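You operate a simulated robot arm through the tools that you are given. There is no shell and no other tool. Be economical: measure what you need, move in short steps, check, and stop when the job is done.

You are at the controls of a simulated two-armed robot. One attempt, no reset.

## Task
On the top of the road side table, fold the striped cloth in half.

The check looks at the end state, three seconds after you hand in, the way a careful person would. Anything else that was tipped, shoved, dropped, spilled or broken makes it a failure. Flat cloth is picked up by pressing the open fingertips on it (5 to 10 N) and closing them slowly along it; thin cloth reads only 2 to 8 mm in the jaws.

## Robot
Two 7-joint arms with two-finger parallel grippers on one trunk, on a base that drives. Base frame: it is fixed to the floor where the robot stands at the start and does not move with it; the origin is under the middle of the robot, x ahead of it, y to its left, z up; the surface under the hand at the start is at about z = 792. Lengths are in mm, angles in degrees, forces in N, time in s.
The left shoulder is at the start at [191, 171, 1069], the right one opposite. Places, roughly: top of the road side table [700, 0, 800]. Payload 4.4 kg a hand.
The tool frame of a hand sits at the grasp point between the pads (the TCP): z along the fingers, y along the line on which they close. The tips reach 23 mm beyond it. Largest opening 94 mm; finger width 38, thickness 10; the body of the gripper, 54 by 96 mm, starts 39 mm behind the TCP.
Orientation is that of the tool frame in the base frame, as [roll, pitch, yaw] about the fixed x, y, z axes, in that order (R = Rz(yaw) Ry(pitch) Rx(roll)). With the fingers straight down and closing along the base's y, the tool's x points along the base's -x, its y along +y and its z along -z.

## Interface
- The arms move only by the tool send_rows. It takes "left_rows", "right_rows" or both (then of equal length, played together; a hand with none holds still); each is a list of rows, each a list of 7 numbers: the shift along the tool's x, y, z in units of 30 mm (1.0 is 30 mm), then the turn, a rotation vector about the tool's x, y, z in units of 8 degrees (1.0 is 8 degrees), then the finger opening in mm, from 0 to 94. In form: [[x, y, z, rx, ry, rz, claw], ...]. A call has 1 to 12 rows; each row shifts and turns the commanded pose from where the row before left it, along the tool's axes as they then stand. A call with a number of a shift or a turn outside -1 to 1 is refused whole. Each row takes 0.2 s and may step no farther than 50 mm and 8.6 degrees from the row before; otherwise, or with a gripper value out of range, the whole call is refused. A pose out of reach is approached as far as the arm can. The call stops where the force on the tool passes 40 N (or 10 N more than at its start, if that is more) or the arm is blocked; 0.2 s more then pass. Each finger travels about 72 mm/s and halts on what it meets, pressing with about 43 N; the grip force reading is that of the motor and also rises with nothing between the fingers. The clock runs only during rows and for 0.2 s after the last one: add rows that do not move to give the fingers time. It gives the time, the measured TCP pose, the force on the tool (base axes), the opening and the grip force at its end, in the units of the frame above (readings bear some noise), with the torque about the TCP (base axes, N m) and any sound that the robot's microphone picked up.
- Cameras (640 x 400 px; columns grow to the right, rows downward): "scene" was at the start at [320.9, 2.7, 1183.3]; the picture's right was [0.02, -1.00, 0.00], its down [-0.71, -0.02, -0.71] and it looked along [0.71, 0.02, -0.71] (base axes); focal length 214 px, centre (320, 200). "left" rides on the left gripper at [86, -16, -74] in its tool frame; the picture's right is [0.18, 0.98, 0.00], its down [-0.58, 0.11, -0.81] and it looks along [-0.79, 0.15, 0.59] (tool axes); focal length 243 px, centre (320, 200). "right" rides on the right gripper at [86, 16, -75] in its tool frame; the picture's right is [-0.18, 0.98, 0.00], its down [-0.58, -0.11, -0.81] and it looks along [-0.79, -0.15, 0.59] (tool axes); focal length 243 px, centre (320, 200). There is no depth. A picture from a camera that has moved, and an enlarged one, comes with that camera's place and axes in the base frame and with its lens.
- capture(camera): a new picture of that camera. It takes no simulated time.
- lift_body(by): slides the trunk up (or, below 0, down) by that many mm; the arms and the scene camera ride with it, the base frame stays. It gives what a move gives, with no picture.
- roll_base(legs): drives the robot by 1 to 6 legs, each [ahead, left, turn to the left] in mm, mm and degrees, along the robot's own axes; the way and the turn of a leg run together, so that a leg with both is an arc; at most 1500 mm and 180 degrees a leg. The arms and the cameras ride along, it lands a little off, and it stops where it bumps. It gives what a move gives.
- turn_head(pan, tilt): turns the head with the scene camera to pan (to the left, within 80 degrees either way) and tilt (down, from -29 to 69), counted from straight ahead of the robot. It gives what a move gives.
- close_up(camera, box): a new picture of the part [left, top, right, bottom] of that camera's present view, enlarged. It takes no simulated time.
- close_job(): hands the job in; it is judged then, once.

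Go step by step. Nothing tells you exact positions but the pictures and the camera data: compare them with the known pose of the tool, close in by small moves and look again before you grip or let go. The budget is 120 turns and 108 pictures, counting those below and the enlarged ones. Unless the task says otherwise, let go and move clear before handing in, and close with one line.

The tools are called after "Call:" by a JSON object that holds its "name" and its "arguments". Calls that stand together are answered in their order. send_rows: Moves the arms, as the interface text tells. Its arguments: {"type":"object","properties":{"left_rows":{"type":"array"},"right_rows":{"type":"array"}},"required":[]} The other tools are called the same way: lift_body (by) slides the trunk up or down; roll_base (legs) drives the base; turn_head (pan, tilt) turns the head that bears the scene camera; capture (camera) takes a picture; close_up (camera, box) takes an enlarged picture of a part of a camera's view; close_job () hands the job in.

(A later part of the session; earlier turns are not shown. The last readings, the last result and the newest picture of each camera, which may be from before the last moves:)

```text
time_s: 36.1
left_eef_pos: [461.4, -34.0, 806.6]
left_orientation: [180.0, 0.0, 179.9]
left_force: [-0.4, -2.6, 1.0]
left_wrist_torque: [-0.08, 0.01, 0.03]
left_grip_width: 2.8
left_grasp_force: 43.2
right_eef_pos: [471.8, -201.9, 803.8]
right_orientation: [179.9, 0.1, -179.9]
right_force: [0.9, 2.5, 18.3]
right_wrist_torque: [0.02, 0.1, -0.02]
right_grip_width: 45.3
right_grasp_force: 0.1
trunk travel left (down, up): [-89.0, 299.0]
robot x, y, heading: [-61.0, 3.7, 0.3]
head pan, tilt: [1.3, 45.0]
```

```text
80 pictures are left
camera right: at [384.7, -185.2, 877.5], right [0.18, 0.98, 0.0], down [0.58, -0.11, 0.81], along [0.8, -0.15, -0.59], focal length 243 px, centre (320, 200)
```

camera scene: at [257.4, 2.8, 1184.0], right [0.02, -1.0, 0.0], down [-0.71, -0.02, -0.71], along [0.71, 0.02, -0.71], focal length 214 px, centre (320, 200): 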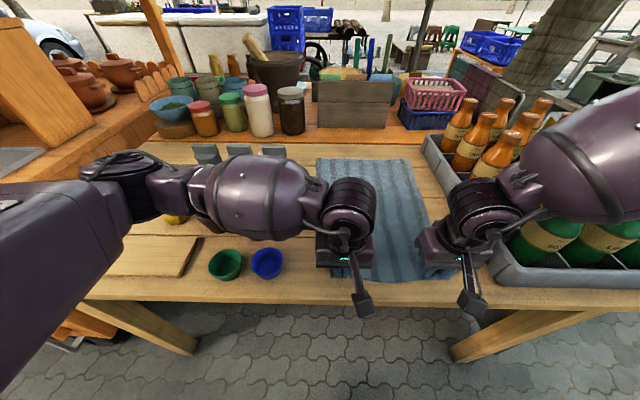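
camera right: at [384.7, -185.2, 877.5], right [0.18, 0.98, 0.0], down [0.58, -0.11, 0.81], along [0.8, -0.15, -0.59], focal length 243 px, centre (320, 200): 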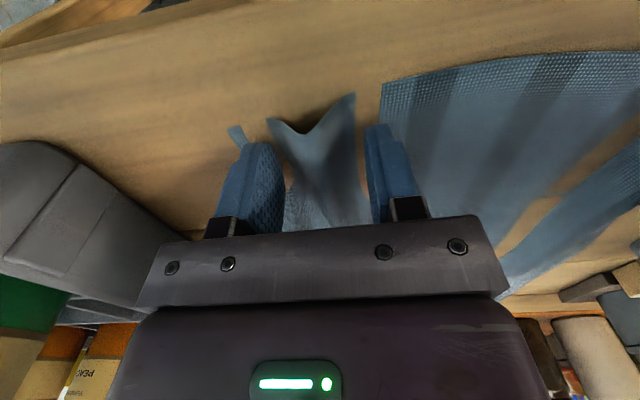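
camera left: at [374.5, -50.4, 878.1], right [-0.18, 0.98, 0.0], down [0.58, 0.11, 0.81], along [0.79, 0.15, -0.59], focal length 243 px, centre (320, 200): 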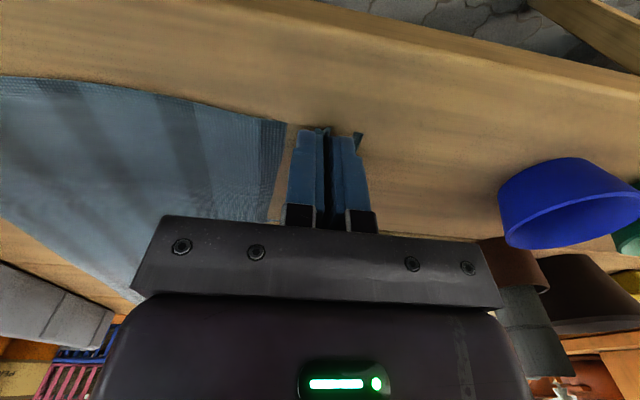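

Now it buckles between the right fingers. I'll finish closing.

Call:
{"name": "send_rows", "arguments": {"right_rows": [[0, 0, 0, 0, 0, 0, 42], [0, 0, 0, 0, 0, 0, 38], [0, 0, 0, 0, 0, 0, 34], [0, 0, 0, 0, 0, 0, 30], [0, 0, 0, 0, 0, 0, 26], [0, 0, 0, 0, 0, 0, 22], [0, 0, 0, 0, 0, 0, 18], [0, 0, 0, 0, 0, 0, 14], [0, 0, 0, 0, 0, 0, 9], [0, 0, 0, 0, 0, 0, 4], [0, 0, 0, 0, 0, 0, 0], [0, 0, 0, 0, 0, 0, 0]]}}

Call:
{"name": "capture", "arguments": {"camera": "right"}}

Call:
{"name": "capture", "arguments": {"camera": "left"}}

```text
time_s: 38.3
left_eef_pos: [461.5, -37.9, 807.5]
left_orientation: [-179.2, 0.0, 179.8]
left_force: [-0.3, -20.9, 0.0]
left_wrist_torque: [-0.46, -0.03, -0.03]
left_grip_width: 2.6
left_grasp_force: 43.0
right_eef_pos: [472.2, -195.9, 804.8]
right_orientation: [179.1, 0.3, -179.6]
right_force: [-0.7, 21.0, 2.7]
right_wrist_torque: [0.47, 0.0, -0.16]
right_grip_width: 2.6
right_grasp_force: 42.9
trunk travel left (down, up): [-89.0, 299.0]
robot x, y, heading: [-61.4, 1.6, -0.0]
head pan, tilt: [1.3, 45.0]
stopped in row 10 (right hand): the force on the tool passed its limit at 44 N (the readings are from after the stop); the commanded pose is now the measured one
```

```text
79 pictures are left
camera right: at [385.3, -182.0, 878.0], right [0.18, 0.98, 0.02], down [0.58, -0.12, 0.81], along [0.8, -0.13, -0.59], focal length 243 px, centre (320, 200)
```

right: 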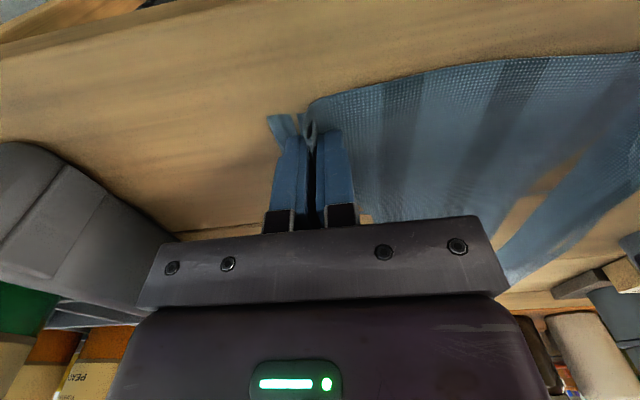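

```text
78 pictures are left
camera left: at [374.7, -52.4, 880.0], right [-0.18, 0.98, -0.01], down [0.58, 0.12, 0.8], along [0.79, 0.14, -0.59], focal length 243 px, centre (320, 200)
```

left: 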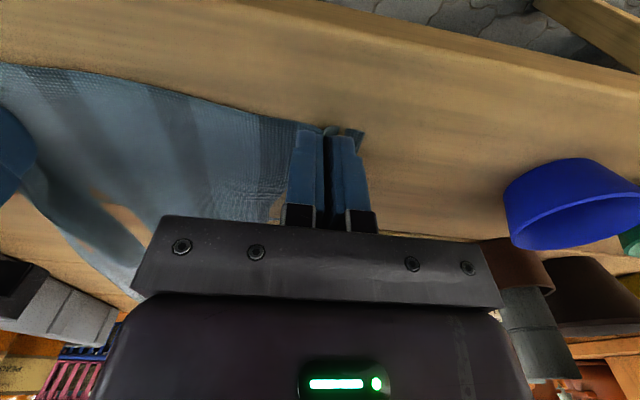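

Both jaws hold cloth (2.6 mm each), taut between them. I'll ease the hands toward each other and lift slightly to check.

Call:
{"name": "send_rows", "arguments": {"left_rows": [[0, -0.12, -0.1, 0, 0, 0, 0], [0, -0.08, -0.4, 0, 0, 0, 0], [-0.2, 0, -0.5, 0, 0, 0, 0], [-0.3, 0, -0.5, 0, 0, 0, 0], [0, 0, 0, 0, 0, 0, 0]], "right_rows": [[0, 0.12, -0.1, 0, 0, 0, 0], [0, 0.08, -0.4, 0, 0, 0, 0], [-0.2, 0, -0.5, 0, 0, 0, 0], [-0.3, 0, -0.5, 0, 0, 0, 0], [0, 0, 0, 0, 0, 0, 0]]}}

Call:
{"name": "capture", "arguments": {"camera": "scene"}}

Call:
{"name": "capture", "arguments": {"camera": "right"}}

Call:
{"name": "capture", "arguments": {"camera": "left"}}

```text
time_s: 39.5
left_eef_pos: [477.1, -42.5, 851.2]
left_orientation: [-179.6, -0.2, 179.8]
left_force: [0.0, -0.7, 0.4]
left_wrist_torque: [0.02, -0.02, 0.0]
left_grip_width: 2.7
left_grasp_force: 42.7
right_eef_pos: [486.5, -192.9, 849.9]
right_orientation: [179.5, 0.4, -179.8]
right_force: [-0.2, 0.4, 0.0]
right_wrist_torque: [0.0, -0.02, -0.02]
right_grip_width: 2.7
right_grasp_force: 42.8
trunk travel left (down, up): [-89.0, 299.0]
robot x, y, heading: [-63.9, 0.7, 0.1]
head pan, tilt: [1.3, 45.0]
```

```text
77 pictures are left
camera scene: at [259.5, 2.5, 1183.1], right [0.02, -1.0, 0.0], down [-0.71, -0.02, -0.71], along [0.71, 0.02, -0.71], focal length 214 px, centre (320, 200)
```

scene: 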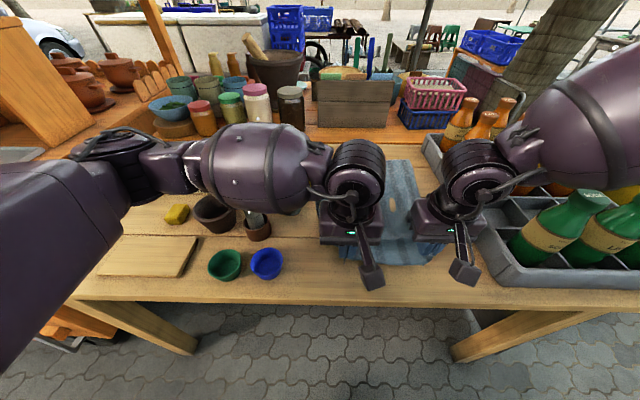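

```text
76 pictures are left
camera right: at [400.1, -177.6, 922.5], right [0.18, 0.98, 0.01], down [0.58, -0.11, 0.81], along [0.8, -0.14, -0.59], focal length 243 px, centre (320, 200)
```

right: 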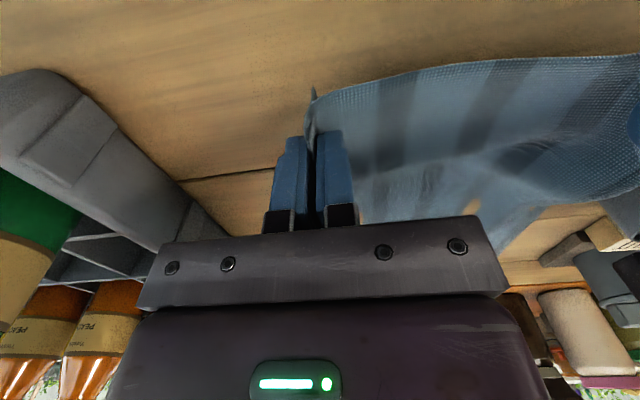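

```text
75 pictures are left
camera left: at [390.7, -56.0, 925.8], right [-0.18, 0.98, -0.01], down [0.58, 0.11, 0.8], along [0.79, 0.14, -0.59], focal length 243 px, centre (320, 200)
```

left: 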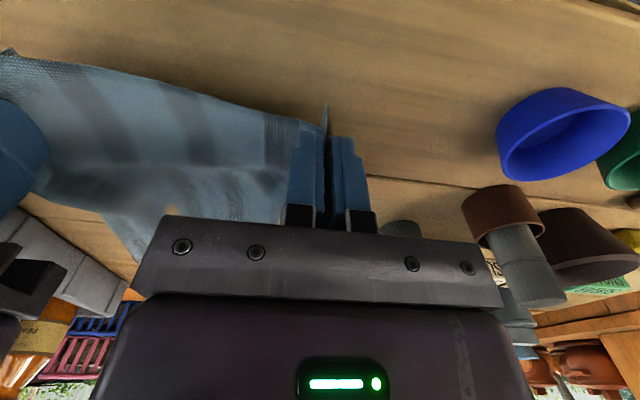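

Call:
{"name": "close_up", "arguments": {"camera": "scene", "box": [300, 140, 480, 300]}}

```text
2.50 times, centred on (390, 220) of scene
camera zoom: at [259.5, 2.5, 1183.1], right [0.02, -1.0, 0.0], down [-0.71, -0.02, -0.71], along [0.71, 0.02, -0.71], focal length 536 px, centre (145, 150)
```

zoom: 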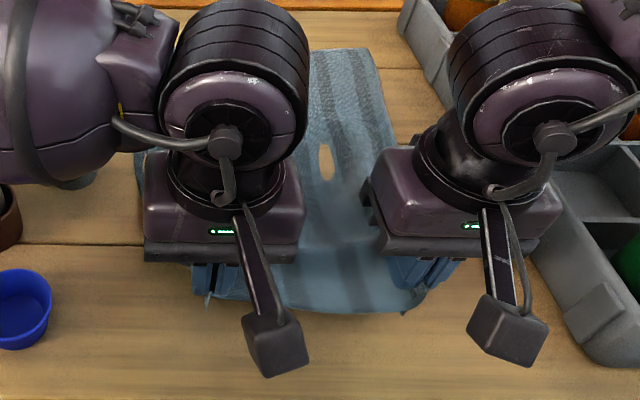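

Both pinches hold; the small "hole" is just the rippled cloth rendering against the table. Carrying the edge straight over would leave a reversed flap in the jaws. So I'll hang the cloth, lay its lower half away from me, and bring the held edge back toward me onto the other edge.

Call:
{"name": "lift_body", "arguments": {"by": 100}}

Call:
{"name": "capture", "arguments": {"camera": "scene"}}

```text
time_s: 40.8
left_eef_pos: [477.6, -43.4, 950.2]
left_orientation: [-179.3, -0.3, 179.7]
left_force: [0.5, -13.0, 4.9]
left_wrist_torque: [-0.42, 0.01, -0.07]
left_grip_width: 2.7
left_grasp_force: 42.7
right_eef_pos: [484.0, -192.5, 994.1]
right_orientation: [179.5, 6.2, -179.8]
right_force: [0.8, 12.9, -4.7]
right_wrist_torque: [0.28, 0.01, -0.05]
right_grip_width: 3.0
right_grasp_force: 43.2
trunk travel left (down, up): [-189.0, 199.0]
robot x, y, heading: [-57.0, 3.6, -0.1]
head pan, tilt: [1.3, 45.0]
```

```text
73 pictures are left
camera scene: at [160.5, 2.4, 1302.4], right [0.02, -1.0, 0.0], down [-0.71, -0.02, -0.71], along [0.71, 0.02, -0.71], focal length 214 px, centre (320, 200)
```

scene: 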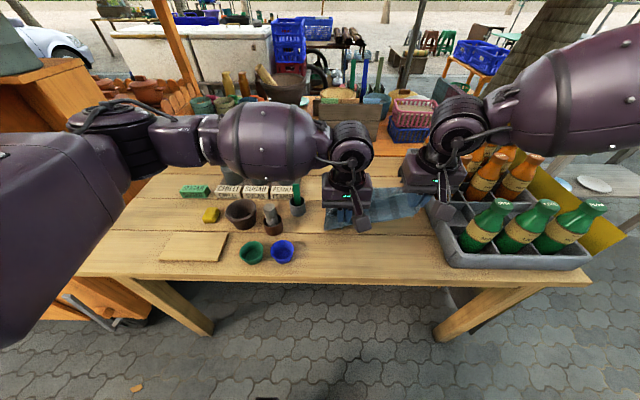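

The trunk lift left the right hand 44 mm higher and tilted 6°. I'll hold one row to see whether it settles.

Call:
{"name": "send_rows", "arguments": {"left_rows": [[0, 0, 0, 0, 0, 0, 0], [0, 0, 0, 0, 0, 0, 0]], "right_rows": [[0, 0, 0, 0, 0, 0, 0], [0, 0, 0, 0, 0, 0, 0]]}}

Call:
{"name": "close_up", "arguments": {"camera": "scene", "box": [240, 80, 560, 280]}}

```text
time_s: 41.4
left_eef_pos: [476.8, -42.6, 951.5]
left_orientation: [-179.3, 0.0, 179.8]
left_force: [-0.3, -17.1, 6.1]
left_wrist_torque: [-0.56, -0.03, -0.07]
left_grip_width: 2.7
left_grasp_force: 42.7
right_eef_pos: [482.8, -192.5, 997.4]
right_orientation: [179.3, 6.5, -179.7]
right_force: [0.8, 17.0, -6.4]
right_wrist_torque: [0.41, -0.02, -0.08]
right_grip_width: 2.8
right_grasp_force: 42.6
trunk travel left (down, up): [-189.0, 199.0]
robot x, y, heading: [-60.7, 1.6, -0.1]
head pan, tilt: [1.3, 45.0]
```

```text
2.00 times, centred on (400, 180) of scene
camera zoom: at [158.4, 2.6, 1303.2], right [0.02, -1.0, 0.0], down [-0.71, -0.02, -0.71], along [0.71, 0.02, -0.71], focal length 429 px, centre (160, 240)
```

zoom: 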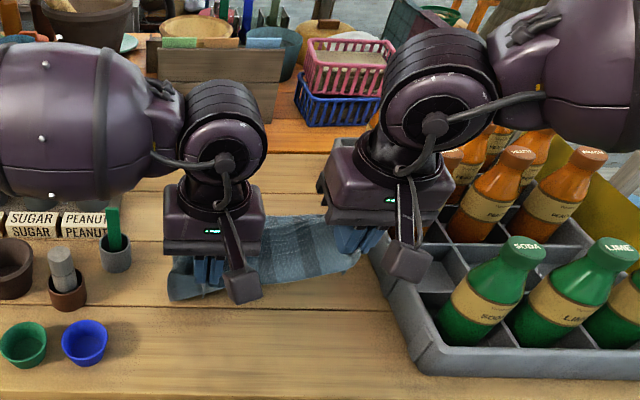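

Call:
{"name": "send_rows", "arguments": {"right_rows": [[0, 0, 0.5, 0, -0.4, 0, 0], [0, 0, 0.5, 0, -0.4, 0, 0], [0, 0, 0.5, 0, 0, 0, 0], [0, 0, 0, 0, 0, 0, 0]]}}

```text
time_s: 42.4
left_eef_pos: [476.6, -42.8, 951.5]
left_orientation: [-179.3, 0.0, 179.8]
left_force: [-0.3, -31.2, 1.9]
left_wrist_torque: [-0.76, 0.0, -0.08]
left_grip_width: 2.8
left_grasp_force: 43.7
right_eef_pos: [482.8, -201.7, 960.8]
right_orientation: [179.2, 12.9, -179.7]
right_force: [-1.0, 30.8, -2.2]
right_wrist_torque: [0.74, 0.01, -0.04]
right_grip_width: 2.7
right_grasp_force: 43.1
right hand out of reach, approached as far as the arm can: row 2, 3
trunk travel left (down, up): [-189.0, 199.0]
robot x, y, heading: [-60.6, 2.2, 0.0]
head pan, tilt: [1.3, 45.0]
```

My tilt correction went the wrong way; I'll reverse it and take the tension out.

Call:
{"name": "send_rows", "arguments": {"right_rows": [[0, 0.15, 0, 0, 0.8, 0, 0], [0, 0.15, 0, 0, 0.8, 0, 0], [0, 0.1, 0, 0, 0, 0, 0]]}}

```text
time_s: 42.9
left_eef_pos: [475.2, -45.8, 952.4]
left_orientation: [-178.8, 0.2, 179.6]
left_force: [0.2, -16.3, 1.0]
left_wrist_torque: [-0.39, -0.02, 0.0]
left_grip_width: 2.6
left_grasp_force: 42.9
right_eef_pos: [480.2, -203.0, 967.0]
right_orientation: [178.9, 6.4, -179.4]
right_force: [0.2, 16.6, -2.0]
right_wrist_torque: [0.37, -0.01, -0.17]
right_grip_width: 2.5
right_grasp_force: 43.7
right hand out of reach, approached as far as the arm can: row 1, 2
trunk travel left (down, up): [-189.0, 199.0]
robot x, y, heading: [-62.3, -5.2, -0.1]
head pan, tilt: [1.3, 45.0]
stopped in row 2 (left hand): the force on the tool passed its limit at 42 N (the readings are from after the stop); the commanded pose is now the measured one
```

Call:
{"name": "send_rows", "arguments": {"left_rows": [[0, -0.15, 0, 0, 0, 0, 0], [0, -0.15, 0, 0, 0, 0, 0], [0, 0, 0, 0, 0, 0, 0]], "right_rows": [[0, 0.1, 0, 0, 0.4, 0, 0], [0, 0.1, 0, 0, 0.4, 0, 0], [0, 0, 0, 0, 0, 0, 0]]}}

Call:
{"name": "capture", "arguments": {"camera": "scene"}}

```text
time_s: 43.6
left_eef_pos: [475.2, -53.4, 952.0]
left_orientation: [-179.1, 0.0, 179.7]
left_force: [-1.5, -11.9, 2.1]
left_wrist_torque: [-0.32, 0.02, 0.0]
left_grip_width: 2.6
left_grasp_force: 42.8
right_eef_pos: [473.1, -206.5, 973.4]
right_orientation: [179.0, 0.0, -179.5]
right_force: [0.2, 12.7, -2.0]
right_wrist_torque: [0.31, -0.04, -0.16]
right_grip_width: 2.7
right_grasp_force: 42.8
right hand out of reach, approached as far as the arm can: row 1, 2
trunk travel left (down, up): [-189.0, 199.0]
robot x, y, heading: [-60.8, 1.3, -0.2]
head pan, tilt: [1.3, 45.0]
```

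```text
71 pictures are left
camera scene: at [158.4, 2.7, 1303.2], right [0.02, -1.0, 0.0], down [-0.71, -0.02, -0.71], along [0.71, 0.02, -0.71], focal length 214 px, centre (320, 200)
```

scene: 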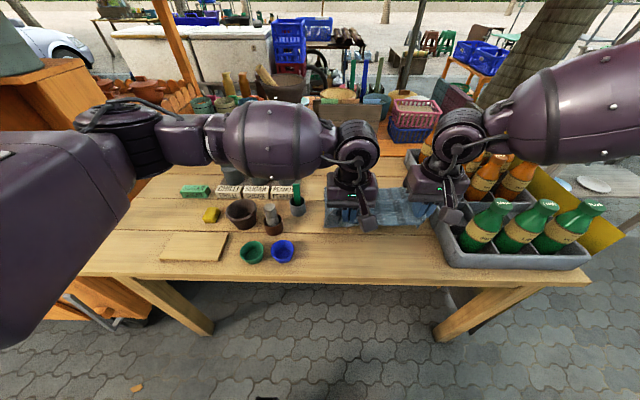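

The right arm is only limited when going down at this trunk height, and I need to go up. I'll raise both hands with the arms and level them.

Call:
{"name": "send_rows", "arguments": {"left_rows": [[0, 0, -0.7, 0, 0, 0, 0], [0, -0.05, -0.6, 0, 0, 0, 0], [0, 0, -0.5, 0, 0, 0, 0], [0, 0, -0.5, 0, 0, 0, 0], [0, 0, 0, 0, 0, 0, 0]], "right_rows": [[0, 0.1, -0.2, 0, 0, 0, 0], [0, 0.05, -0.4, 0, 0, 0, 0], [0, 0, -0.5, 0, 0, 0, 0], [0, 0, -0.5, 0, 0, 0, 0], [0, 0, 0, 0, 0, 0, 0]]}}

Call:
{"name": "capture", "arguments": {"camera": "scene"}}

```text
time_s: 44.9
left_eef_pos: [475.4, -53.0, 1021.5]
left_orientation: [-179.1, 0.0, 179.7]
left_force: [-0.5, 0.6, -0.4]
left_wrist_torque: [-0.04, 0.03, 0.01]
left_grip_width: 2.4
left_grasp_force: 43.2
right_eef_pos: [475.9, -204.7, 1019.2]
right_orientation: [179.0, -0.2, -179.6]
right_force: [0.1, 0.3, -1.0]
right_wrist_torque: [0.01, 0.0, 0.01]
right_grip_width: 2.7
right_grasp_force: 43.1
trunk travel left (down, up): [-189.0, 199.0]
robot x, y, heading: [-63.8, 1.3, -0.1]
head pan, tilt: [1.3, 45.0]
```

```text
70 pictures are left
camera scene: at [159.0, 2.4, 1303.0], right [0.02, -1.0, 0.0], down [-0.71, -0.02, -0.71], along [0.71, 0.02, -0.71], focal length 214 px, centre (320, 200)
```

scene: 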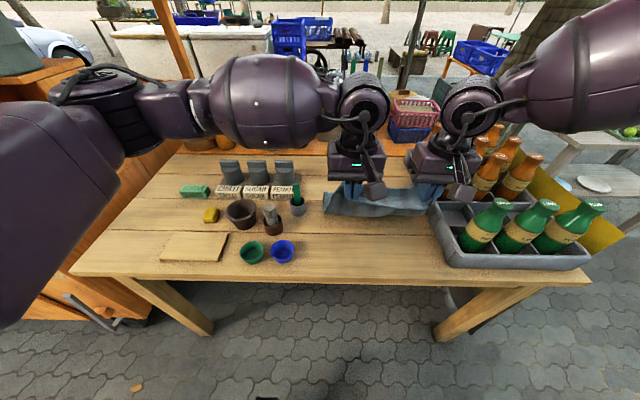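

Call:
{"name": "close_up", "arguments": {"camera": "scene", "box": [290, 120, 490, 245]}}

Call:
{"name": "capture", "arguments": {"camera": "right"}}

Call:
{"name": "capture", "arguments": {"camera": "left"}}

```text
3.20 times, centred on (390, 182) of scene
camera zoom: at [159.0, 2.4, 1303.0], right [0.02, -1.0, 0.0], down [-0.71, -0.02, -0.71], along [0.71, 0.02, -0.71], focal length 686 px, centre (96, 256)
```

zoom: 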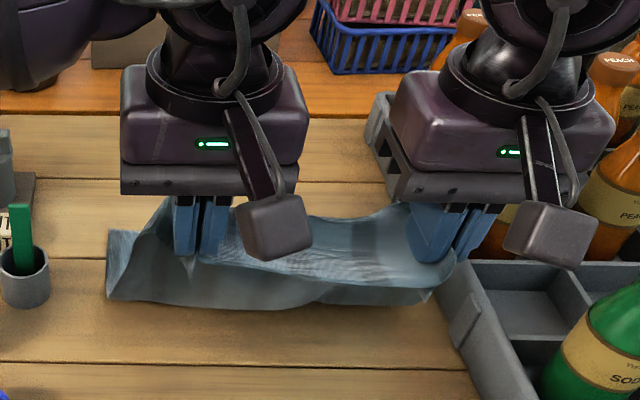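

```text
68 pictures are left
camera right: at [389.4, -190.4, 1092.6], right [0.18, 0.98, 0.02], down [0.58, -0.12, 0.8], along [0.79, -0.13, -0.6], focal length 243 px, centre (320, 200)
```

right: 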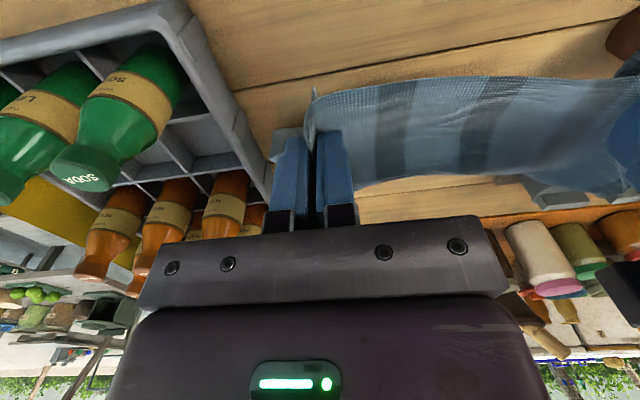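

```text
67 pictures are left
camera left: at [389.3, -67.3, 1095.5], right [-0.18, 0.98, -0.02], down [0.58, 0.12, 0.8], along [0.79, 0.13, -0.59], focal length 243 px, centre (320, 200)
```

left: 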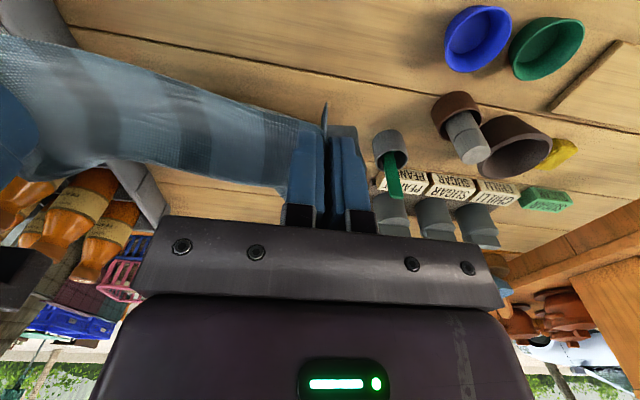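

Reach is fine going up and the cloth hangs freely. I'll keep raising until it is fully off the table.

Call:
{"name": "send_rows", "arguments": {"left_rows": [[0, 0, -0.6, 0, 0, 0, 0], [0, 0, -0.6, 0, 0, 0, 0], [0, 0, -0.6, 0, 0, 0, 0], [0, 0, -0.6, 0, 0, 0, 0], [0, 0, -0.6, 0, 0, 0, 0], [0, 0, -0.6, 0, 0, 0, 0], [0, 0, 0, 0, 0, 0, 0], [0, 0, 0, 0, 0, 0, 0]], "right_rows": [[0, 0, -0.6, 0, 0, 0, 0], [0, 0, -0.6, 0, 0, 0, 0], [0, 0, -0.6, 0, 0, 0, 0], [0, 0, -0.6, 0, 0, 0, 0], [0, 0, -0.6, 0, 0, 0, 0], [0, 0, -0.6, 0, 0, 0, 0], [0, 0, 0, 0, 0, 0, 0], [0, 0, 0, 0, 0, 0, 0]]}}

Call:
{"name": "capture", "arguments": {"camera": "scene"}}

Call:
{"name": "capture", "arguments": {"camera": "left"}}

```text
time_s: 46.6
left_eef_pos: [475.6, -52.5, 1131.1]
left_orientation: [-179.1, 0.0, 179.7]
left_force: [-0.5, -2.0, 0.2]
left_wrist_torque: [0.01, -0.01, 0.01]
left_grip_width: 2.4
left_grasp_force: 43.2
right_eef_pos: [473.5, -205.1, 1129.0]
right_orientation: [179.2, -0.1, -179.6]
right_force: [0.0, 0.5, -0.3]
right_wrist_torque: [0.02, 0.02, -0.02]
right_grip_width: 2.6
right_grasp_force: 43.1
trunk travel left (down, up): [-189.0, 199.0]
robot x, y, heading: [-60.1, 0.8, -0.1]
head pan, tilt: [1.3, 45.0]
```

```text
66 pictures are left
camera scene: at [158.1, 2.6, 1303.3], right [0.02, -1.0, 0.0], down [-0.71, -0.02, -0.71], along [0.71, 0.02, -0.71], focal length 214 px, centre (320, 200)
```

scene: 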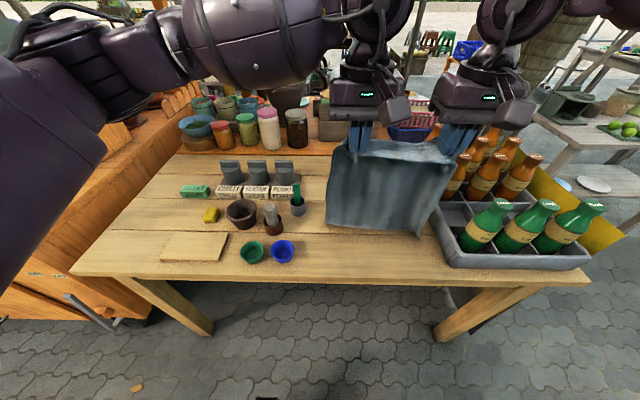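

```text
65 pictures are left
camera left: at [389.4, -66.9, 1204.7], right [-0.18, 0.98, -0.02], down [0.58, 0.12, 0.8], along [0.79, 0.13, -0.59], focal length 243 px, centre (320, 200)
```

left: 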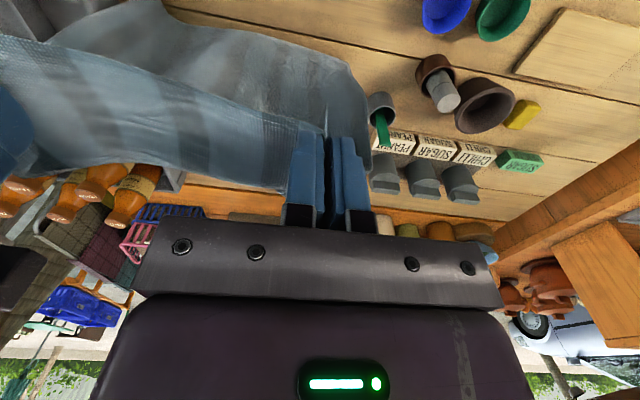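

The cloth hangs nearly free with its lower edge just at the table. I'll raise ~50 mm more and let it settle.

Call:
{"name": "send_rows", "arguments": {"left_rows": [[0, 0, -0.6, 0, 0, 0, 0], [0, 0, -0.6, 0, 0, 0, 0], [0, 0, -0.5, 0, 0, 0, 0], [0, 0, 0, 0, 0, 0, 0], [0, 0, 0, 0, 0, 0, 0], [0, 0, 0, 0, 0, 0, 0], [0, 0, 0, 0, 0, 0, 0], [0, 0, 0, 0, 0, 0, 0]], "right_rows": [[0, 0, -0.6, 0, 0, 0, 0], [0, 0, -0.6, 0, 0, 0, 0], [0, 0, -0.5, 0, 0, 0, 0], [0, 0, 0, 0, 0, 0, 0], [0, 0, 0, 0, 0, 0, 0], [0, 0, 0, 0, 0, 0, 0], [0, 0, 0, 0, 0, 0, 0], [0, 0, 0, 0, 0, 0, 0]]}}

Call:
{"name": "capture", "arguments": {"camera": "scene"}}

Call:
{"name": "capture", "arguments": {"camera": "right"}}

```text
time_s: 48.5
left_eef_pos: [476.2, -51.7, 1181.3]
left_orientation: [-179.1, 0.0, 179.7]
left_force: [-1.6, -7.7, -0.7]
left_wrist_torque: [-0.16, 0.04, 0.04]
left_grip_width: 2.3
left_grasp_force: 43.1
right_eef_pos: [473.4, -206.8, 1181.2]
right_orientation: [179.0, 0.0, -179.6]
right_force: [-0.1, 7.4, -0.2]
right_wrist_torque: [0.23, -0.03, -0.15]
right_grip_width: 2.6
right_grasp_force: 43.1
trunk travel left (down, up): [-189.0, 199.0]
robot x, y, heading: [-59.3, -1.7, -0.0]
head pan, tilt: [1.3, 45.0]
```

```text
64 pictures are left
camera scene: at [158.4, 2.6, 1303.2], right [0.02, -1.0, 0.0], down [-0.71, -0.02, -0.71], along [0.71, 0.02, -0.71], focal length 214 px, centre (320, 200)
```

scene: 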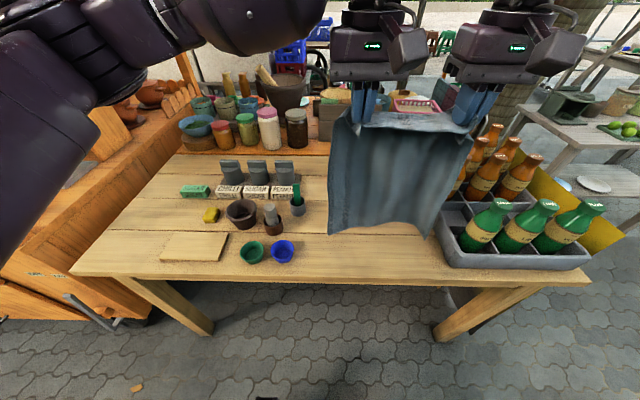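

```text
63 pictures are left
camera right: at [387.8, -192.6, 1254.0], right [0.18, 0.98, 0.02], down [0.58, -0.12, 0.8], along [0.79, -0.13, -0.59], focal length 243 px, centre (320, 200)
```

right: 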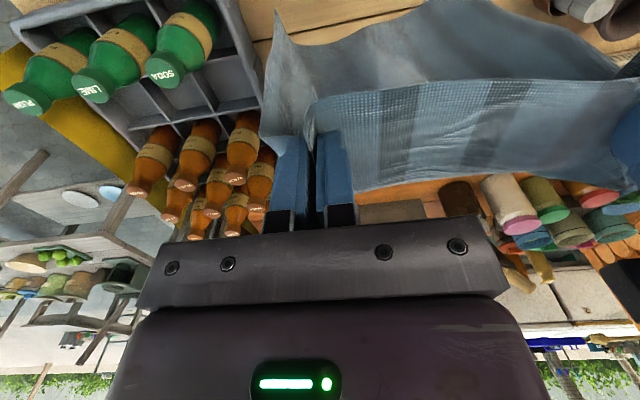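

The cloth hangs cleanly with its bottom edge ~50 mm above the table. Before laying it down I'll raise the hands a bit and put the trunk back to normal height, so the right arm keeps its low reach.

Call:
{"name": "send_rows", "arguments": {"left_rows": [[0, -0.05, -0.6, 0, 0, 0, 0], [0, 0, -0.6, 0, 0, 0, 0], [0, 0, -0.6, 0, 0, 0, 0], [0, 0, 0, 0, 0, 0, 0]], "right_rows": [[0, 0.05, -0.6, 0, 0, 0, 0], [0, 0, -0.6, 0, 0, 0, 0], [0, 0, -0.6, 0, 0, 0, 0], [0, 0, 0, 0, 0, 0, 0]]}}

Call:
{"name": "lift_body", "arguments": {"by": -100}}

Call:
{"name": "capture", "arguments": {"camera": "scene"}}

```text
time_s: 49.5
left_eef_pos: [476.5, -53.0, 1234.3]
left_orientation: [-179.1, 0.0, 179.7]
left_force: [-0.6, -6.0, -0.6]
left_wrist_torque: [-0.13, 0.03, 0.05]
left_grip_width: 2.5
left_grasp_force: 42.9
right_eef_pos: [475.1, -206.8, 1233.6]
right_orientation: [179.3, -0.1, -179.5]
right_force: [0.6, 6.2, -0.3]
right_wrist_torque: [0.15, -0.02, -0.12]
right_grip_width: 3.0
right_grasp_force: 42.9
trunk travel left (down, up): [-189.0, 199.0]
robot x, y, heading: [-63.1, -1.1, -0.1]
head pan, tilt: [1.3, 45.0]
```

```text
time_s: 50.8
left_eef_pos: [473.8, -51.0, 1137.0]
left_orientation: [-179.0, 0.3, 179.7]
left_force: [-0.3, -4.3, 0.7]
left_wrist_torque: [-0.06, -0.01, 0.03]
left_grip_width: 2.5
left_grasp_force: 43.3
right_eef_pos: [472.0, -206.4, 1136.3]
right_orientation: [179.1, 0.2, -179.6]
right_force: [-0.1, 4.4, 1.1]
right_wrist_torque: [0.1, -0.03, -0.09]
right_grip_width: 2.7
right_grasp_force: 42.8
trunk travel left (down, up): [-89.0, 299.0]
robot x, y, heading: [-63.4, -1.1, 0.1]
head pan, tilt: [1.3, 45.0]
```

```text
62 pictures are left
camera scene: at [257.2, 2.7, 1184.3], right [0.02, -1.0, 0.0], down [-0.71, -0.02, -0.71], along [0.71, 0.02, -0.71], focal length 214 px, centre (320, 200)
```

scene: 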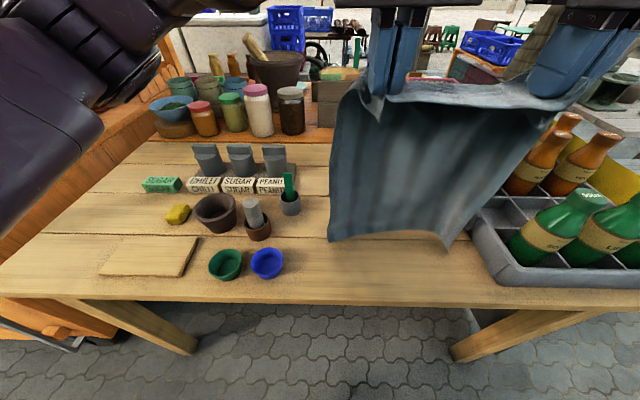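

The bottom edge is at the table around x≈530. Now I lay the lower half away from me: hands move forward and down.

Call:
{"name": "send_rows", "arguments": {"left_rows": [[-0.67, 0.05, 0.1, 0, 0, 0, 0], [-0.67, 0.05, 0.15, 0, 0, 0, 0], [-0.67, 0.05, 0.2, 0, 0, 0, 0], [-0.67, 0.05, 0.3, 0, 0, 0, 0], [-0.67, 0.05, 0.5, 0, 0, 0, 0], [-0.67, 0.05, 0.6, 0, 0, 0, 0], [0, 0, 0, 0, 0, 0, 0]], "right_rows": [[-0.67, 0.05, 0.1, 0, 0, 0, 0], [-0.67, 0.05, 0.15, 0, 0, 0, 0], [-0.67, 0.05, 0.2, 0, 0, 0, 0], [-0.67, 0.05, 0.3, 0, 0, 0, 0], [-0.67, 0.05, 0.5, 0, 0, 0, 0], [-0.67, 0.05, 0.6, 0, 0, 0, 0], [0, 0, 0, 0, 0, 0, 0]]}}

Call:
{"name": "capture", "arguments": {"camera": "scene"}}

```text
time_s: 52.4
left_eef_pos: [595.6, -45.8, 1079.7]
left_orientation: [-179.0, 0.2, 179.7]
left_force: [0.5, -0.4, -0.9]
left_wrist_torque: [0.06, 0.02, 0.04]
left_grip_width: 2.6
left_grasp_force: 42.8
right_eef_pos: [593.9, -192.7, 1079.8]
right_orientation: [179.1, 0.1, -179.6]
right_force: [-0.8, 0.0, 0.5]
right_wrist_torque: [0.0, -0.04, 0.0]
right_grip_width: 2.6
right_grasp_force: 42.8
trunk travel left (down, up): [-89.0, 299.0]
robot x, y, heading: [-58.6, 0.7, 0.2]
head pan, tilt: [1.3, 45.0]
```

```text
61 pictures are left
camera scene: at [257.8, 2.7, 1184.1], right [0.02, -1.0, 0.0], down [-0.71, -0.02, -0.71], along [0.71, 0.02, -0.71], focal length 214 px, centre (320, 200)
```

scene: 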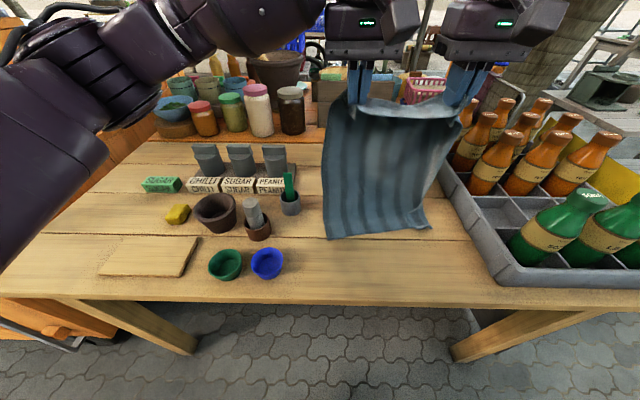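

The bottom edge stays put at x≈540 while the cloth lays forward. Continuing forward and down.

Call:
{"name": "send_rows", "arguments": {"left_rows": [[-0.62, 0, 0.6, 0, 0, 0, 0], [-0.62, 0, 0.66, 0, 0, 0, 0], [-0.62, 0, 0.66, 0, 0, 0, 0], [-0.62, 0, 0.66, 0, 0, 0, 0], [-0.62, 0, 0.66, 0, 0, 0, 0], [-0.5, 0, 0.66, 0, 0, 0, 0], [0, 0, 0, 0, 0, 0, 0]], "right_rows": [[-0.62, 0, 0.6, 0, 0, 0, 0], [-0.62, 0, 0.66, 0, 0, 0, 0], [-0.62, 0, 0.66, 0, 0, 0, 0], [-0.62, 0, 0.66, 0, 0, 0, 0], [-0.62, 0, 0.66, 0, 0, 0, 0], [-0.5, 0, 0.66, 0, 0, 0, 0], [0, 0, 0, 0, 0, 0, 0]]}}

Call:
{"name": "capture", "arguments": {"camera": "scene"}}

Call:
{"name": "capture", "arguments": {"camera": "left"}}

```text
time_s: 53.8
left_eef_pos: [698.8, -55.4, 969.4]
left_orientation: [-178.1, 0.1, 178.7]
left_force: [-5.4, -13.7, 4.3]
left_wrist_torque: [-0.44, 0.1, -0.01]
left_grip_width: 2.7
left_grasp_force: 43.6
right_eef_pos: [673.0, -202.2, 1005.0]
right_orientation: [178.6, 0.2, -179.1]
right_force: [4.1, 14.1, -4.0]
right_wrist_torque: [0.31, -0.16, -0.27]
right_grip_width: 2.6
right_grasp_force: 42.6
right hand out of reach, approached as far as the arm can: row 4, 5, 6
trunk travel left (down, up): [-89.0, 299.0]
robot x, y, heading: [-63.1, 1.3, 0.0]
head pan, tilt: [1.3, 45.0]
stopped in row 7 (right hand): the force on the tool passed its limit at 44 N (the readings are from after the stop); the commanded pose is now the measured one
```

```text
60 pictures are left
camera scene: at [259.3, 2.6, 1183.2], right [0.02, -1.0, 0.0], down [-0.71, -0.02, -0.71], along [0.71, 0.02, -0.71], focal length 214 px, centre (320, 200)
```

scene: 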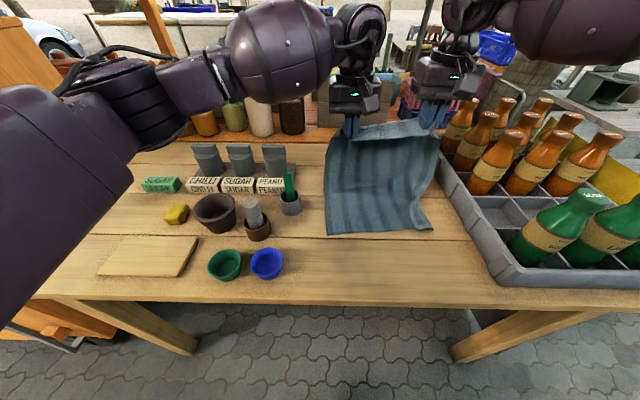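

```text
59 pictures are left
camera left: at [612.1, -66.7, 1043.7], right [-0.16, 0.99, -0.03], down [0.58, 0.12, 0.8], along [0.8, 0.11, -0.59], focal length 243 px, centre (320, 200)
```

left: 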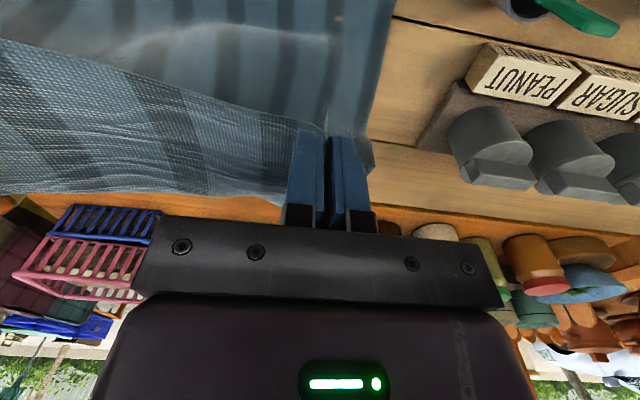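

The laid half is good: lower edge at x≈550–570. The right arm is at its reach limit, so I'll drive the base forward 60 mm (back to about its starting place) to carry both hands on.

Call:
{"name": "roll_base", "arguments": {"legs": [[60, 0, 0]]}}

Call:
{"name": "capture", "arguments": {"camera": "scene"}}

```text
time_s: 54.8
left_eef_pos: [756.1, -55.3, 970.6]
left_orientation: [-178.3, 0.1, 178.7]
left_force: [-6.2, -26.3, 7.6]
left_wrist_torque: [-0.78, 0.17, -0.15]
left_grip_width: 3.0
left_grasp_force: 42.7
right_eef_pos: [730.1, -204.0, 1006.2]
right_orientation: [178.6, 0.2, -179.1]
right_force: [8.5, 24.8, -7.5]
right_wrist_torque: [0.63, -0.26, -0.41]
right_grip_width: 2.9
right_grasp_force: 42.5
trunk travel left (down, up): [-89.0, 299.0]
robot x, y, heading: [-5.6, -3.0, 0.0]
head pan, tilt: [1.3, 45.0]
```

```text
58 pictures are left
camera scene: at [316.4, 2.4, 1183.3], right [0.02, -1.0, 0.0], down [-0.71, -0.02, -0.71], along [0.71, 0.02, -0.71], focal length 214 px, centre (320, 200)
```

scene: 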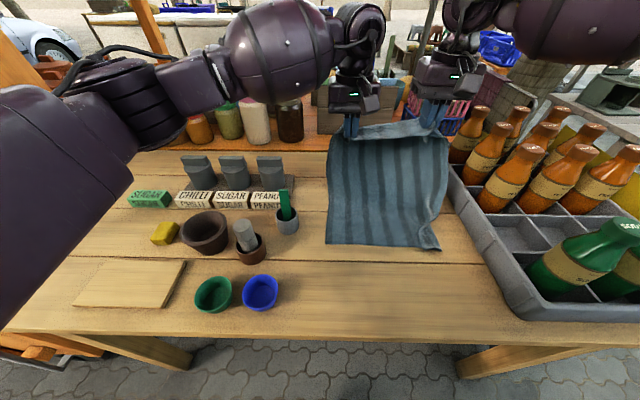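

Base is forward; now I ease tension and level the hands, testing the right arm's downward reach while starting back.

Call:
{"name": "send_rows", "arguments": {"left_rows": [[0.3, -0.2, 0, 0, 0, 0, 0], [0.3, -0.15, 0, 0, 0, 0, 0], [0, 0, 0, 0, 0, 0, 0]], "right_rows": [[0, 0, 0.4, 0, 0, 0, 0], [0, 0.05, 0.4, 0, 0, 0, 0], [0, 0, 0, 0, 0, 0, 0]]}}

```text
time_s: 55.6
left_eef_pos: [737.7, -64.2, 969.8]
left_orientation: [-178.2, 0.2, 178.7]
left_force: [-0.1, -0.6, 0.2]
left_wrist_torque: [0.01, -0.02, 0.0]
left_grip_width: 2.7
left_grasp_force: 43.0
right_eef_pos: [731.1, -208.8, 995.0]
right_orientation: [178.6, 0.1, -179.3]
right_force: [-0.1, 0.1, -0.9]
right_wrist_torque: [0.02, 0.0, 0.0]
right_grip_width: 2.3
right_grasp_force: 42.4
right hand out of reach, approached as far as the arm can: row 1, 2
trunk travel left (down, up): [-89.0, 299.0]
robot x, y, heading: [-5.8, -1.4, 0.2]
head pan, tilt: [1.3, 45.0]
```

Call:
{"name": "lift_body", "arguments": {"by": -50}}

Call:
{"name": "capture", "arguments": {"camera": "scene"}}

Call:
{"name": "capture", "arguments": {"camera": "left"}}

```text
time_s: 56.5
left_eef_pos: [736.6, -64.3, 922.3]
left_orientation: [-178.2, 0.4, 178.9]
left_force: [-0.2, 0.3, -0.2]
left_wrist_torque: [0.01, 0.01, 0.01]
left_grip_width: 2.6
left_grasp_force: 42.6
right_eef_pos: [728.5, -210.5, 948.6]
right_orientation: [178.6, 0.2, -179.3]
right_force: [-0.7, 0.3, -0.7]
right_wrist_torque: [-0.03, -0.04, -0.01]
right_grip_width: 2.7
right_grasp_force: 43.2
trunk travel left (down, up): [-39.0, 349.0]
robot x, y, heading: [-5.3, 4.6, -0.1]
head pan, tilt: [1.3, 45.0]
```

```text
57 pictures are left
camera scene: at [357.1, 2.5, 1121.4], right [0.02, -1.0, 0.0], down [-0.71, -0.02, -0.71], along [0.71, 0.02, -0.71], focal length 214 px, centre (320, 200)
```

scene: 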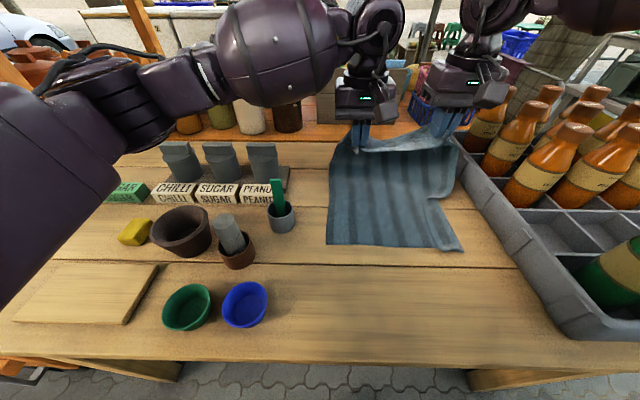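

```text
56 pictures are left
camera left: at [649.6, -76.3, 996.7], right [-0.16, 0.99, -0.03], down [0.58, 0.12, 0.81], along [0.8, 0.11, -0.59], focal length 243 px, centre (320, 200)
```

left: 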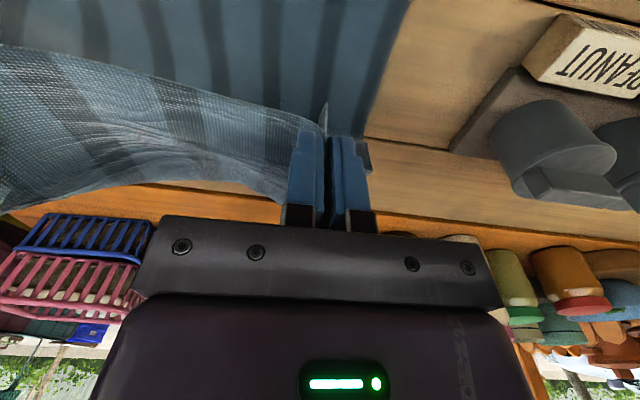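

Cloth is laid with its lower edge at x≈575, y −6…−248, and hands hold the other edge above the crease. Now I bring the held edge back toward me and down.

Call:
{"name": "send_rows", "arguments": {"left_rows": [[0.57, 0, 0.2, 0, 0, 0, 0], [0.57, 0, 0.3, 0, 0, 0, 0], [0.57, 0, 0.3, 0, 0, 0, 0], [0.57, 0, 0.3, 0, 0, 0, 0], [0.57, 0, 0.4, 0, 0, 0, 0], [0, 0, 0, 0, 0, 0, 0]], "right_rows": [[0.5, 0, 0.4, 0, 0, 0, 0], [0.5, 0, 0.5, 0, 0, 0, 0], [0.55, 0, 0.5, 0, 0, 0, 0], [0.55, 0, 0.5, 0, 0, 0, 0], [0.55, 0, 0.4, 0, 0, 0, 0], [0, 0, 0, 0, 0, 0, 0]]}}

Call:
{"name": "capture", "arguments": {"camera": "scene"}}

```text
time_s: 57.9
left_eef_pos: [652.9, -65.0, 876.6]
left_orientation: [-178.3, 0.0, 178.7]
left_force: [-0.8, -0.3, -0.7]
left_wrist_torque: [0.01, 0.0, 0.01]
left_grip_width: 2.7
left_grasp_force: 43.5
right_eef_pos: [651.1, -208.8, 876.0]
right_orientation: [178.6, 0.2, -179.2]
right_force: [0.8, 0.3, 0.0]
right_wrist_torque: [0.0, 0.0, 0.01]
right_grip_width: 2.4
right_grasp_force: 43.1
trunk travel left (down, up): [-39.0, 349.0]
robot x, y, heading: [-4.8, -1.9, -0.3]
head pan, tilt: [1.3, 45.0]
```

```text
55 pictures are left
camera scene: at [358.8, 2.4, 1120.4], right [0.02, -1.0, 0.0], down [-0.71, -0.02, -0.71], along [0.71, 0.02, -0.71], focal length 214 px, centre (320, 200)
```

scene: 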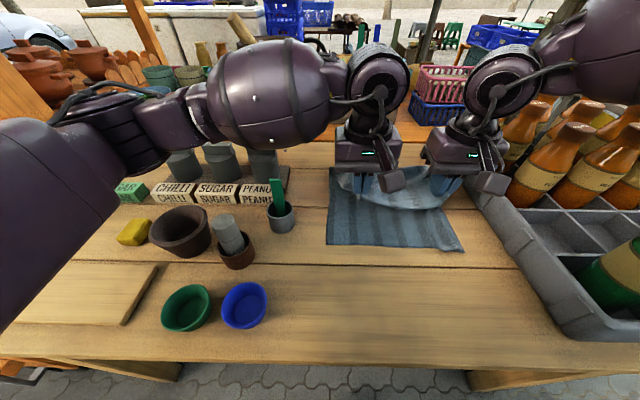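

Both hands follow well. Continuing back and down toward the lower edge.

Call:
{"name": "send_rows", "arguments": {"left_rows": [[0.5, 0.08, 0.4, 0, 0, 0, 0], [0.5, 0.08, 0.4, 0, 0, 0, 0], [0.5, 0.08, 0.4, 0, 0, 0, 0], [0.4, 0.08, 0.4, 0, 0, 0, 0], [0, 0, 0, 0, 0, 0, 0]], "right_rows": [[0.5, 0.08, 0.4, 0, 0, 0, 0], [0.5, 0.08, 0.4, 0, 0, 0, 0], [0.5, 0.08, 0.4, 0, 0, 0, 0], [0.4, 0.08, 0.4, 0, 0, 0, 0], [0, 0, 0, 0, 0, 0, 0]]}}

Call:
{"name": "capture", "arguments": {"camera": "scene"}}

Call:
{"name": "capture", "arguments": {"camera": "left"}}

Call:
{"name": "capture", "arguments": {"camera": "right"}}

```text
time_s: 59.1
left_eef_pos: [598.2, -54.7, 826.0]
left_orientation: [-178.3, 0.1, 178.9]
left_force: [0.3, 0.4, -0.5]
left_wrist_torque: [0.04, -0.03, 0.03]
left_grip_width: 2.5
left_grasp_force: 42.9
right_eef_pos: [592.3, -198.8, 829.8]
right_orientation: [178.6, 0.1, -179.2]
right_force: [0.3, -0.5, 0.0]
right_wrist_torque: [0.01, 0.0, -0.04]
right_grip_width: 2.9
right_grasp_force: 42.6
trunk travel left (down, up): [-39.0, 349.0]
robot x, y, heading: [-5.2, -0.9, 0.0]
head pan, tilt: [1.3, 45.0]
```

```text
54 pictures are left
camera scene: at [358.7, 2.4, 1120.4], right [0.02, -1.0, 0.0], down [-0.71, -0.02, -0.71], along [0.71, 0.02, -0.71], focal length 214 px, centre (320, 200)
```

scene: 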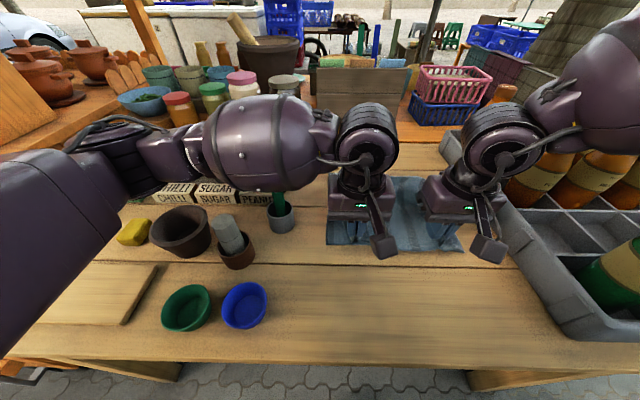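

```text
53 pictures are left
camera left: at [509.9, -66.7, 900.3], right [-0.16, 0.99, -0.03], down [0.58, 0.12, 0.8], along [0.8, 0.11, -0.59], focal length 243 px, centre (320, 200)
```

left: 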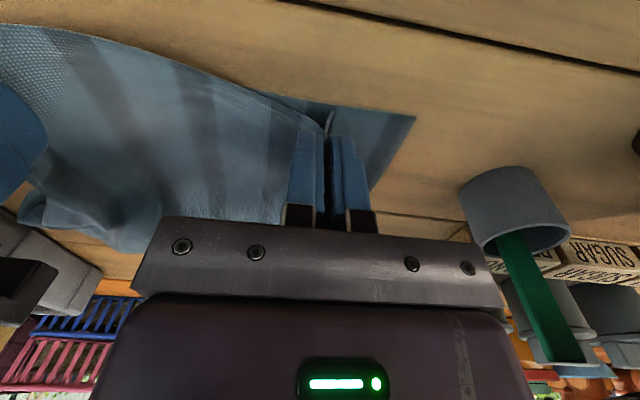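

```text
52 pictures are left
camera right: at [505.6, -186.1, 903.4], right [0.17, 0.99, 0.02], down [0.58, -0.12, 0.8], along [0.8, -0.12, -0.59], focal length 243 px, centre (320, 200)
```

right: 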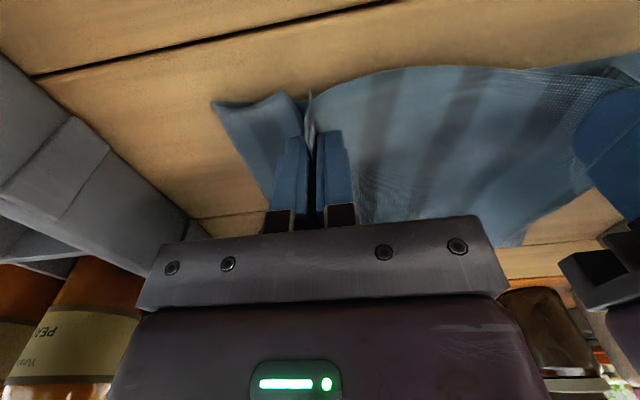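

Corners of the lower layer are at (582, −6) and (572, −252); the held edge is right above them. I'll lower to just at the surface.

Call:
{"name": "send_rows", "arguments": {"left_rows": [[0.1, 0.1, 0.25, 0, 0, 0, 0], [0, 0.05, 0.2, 0, 0, 0, 0], [0, 0, 0, 0, 0, 0, 0]], "right_rows": [[0, -0.1, 0.3, 0, 0, 0, 0], [0, -0.05, 0.25, 0, 0, 0, 0], [0, 0, 0, 0, 0, 0, 0]]}}

Call:
{"name": "capture", "arguments": {"camera": "left"}}

Call:
{"name": "capture", "arguments": {"camera": "right"}}

```text
time_s: 59.9
left_eef_pos: [593.2, -51.8, 812.6]
left_orientation: [-178.3, 0.1, 178.8]
left_force: [0.0, -0.5, 0.7]
left_wrist_torque: [0.0, -0.01, 0.0]
left_grip_width: 2.7
left_grasp_force: 43.0
right_eef_pos: [592.8, -203.2, 811.1]
right_orientation: [178.6, -0.2, -179.2]
right_force: [0.6, 0.4, 3.0]
right_wrist_torque: [0.02, 0.07, -0.04]
right_grip_width: 2.7
right_grasp_force: 43.0
trunk travel left (down, up): [-39.0, 349.0]
robot x, y, heading: [2.2, 0.8, -0.0]
head pan, tilt: [1.3, 45.0]
```

```text
51 pictures are left
camera left: at [505.9, -62.8, 886.6], right [-0.16, 0.99, -0.03], down [0.58, 0.12, 0.8], along [0.8, 0.11, -0.6], focal length 243 px, centre (320, 200)
```

left: 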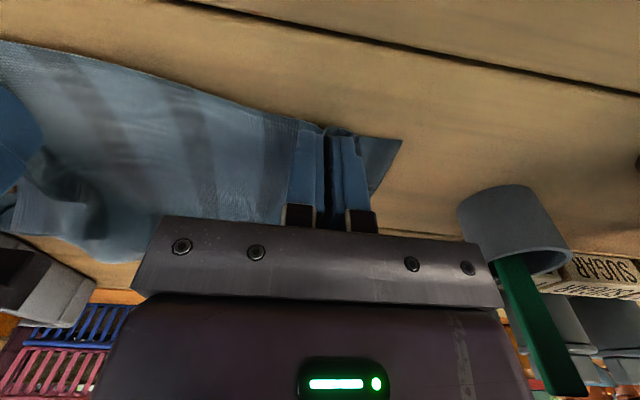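

```text
50 pictures are left
camera right: at [506.6, -190.5, 885.1], right [0.17, 0.99, 0.02], down [0.58, -0.12, 0.8], along [0.79, -0.12, -0.6], focal length 243 px, centre (320, 200)
```

right: 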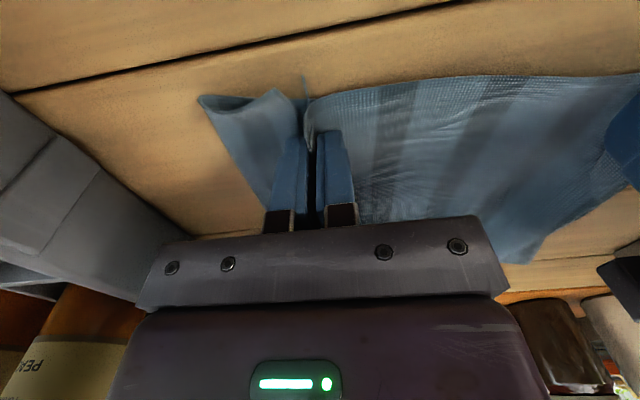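

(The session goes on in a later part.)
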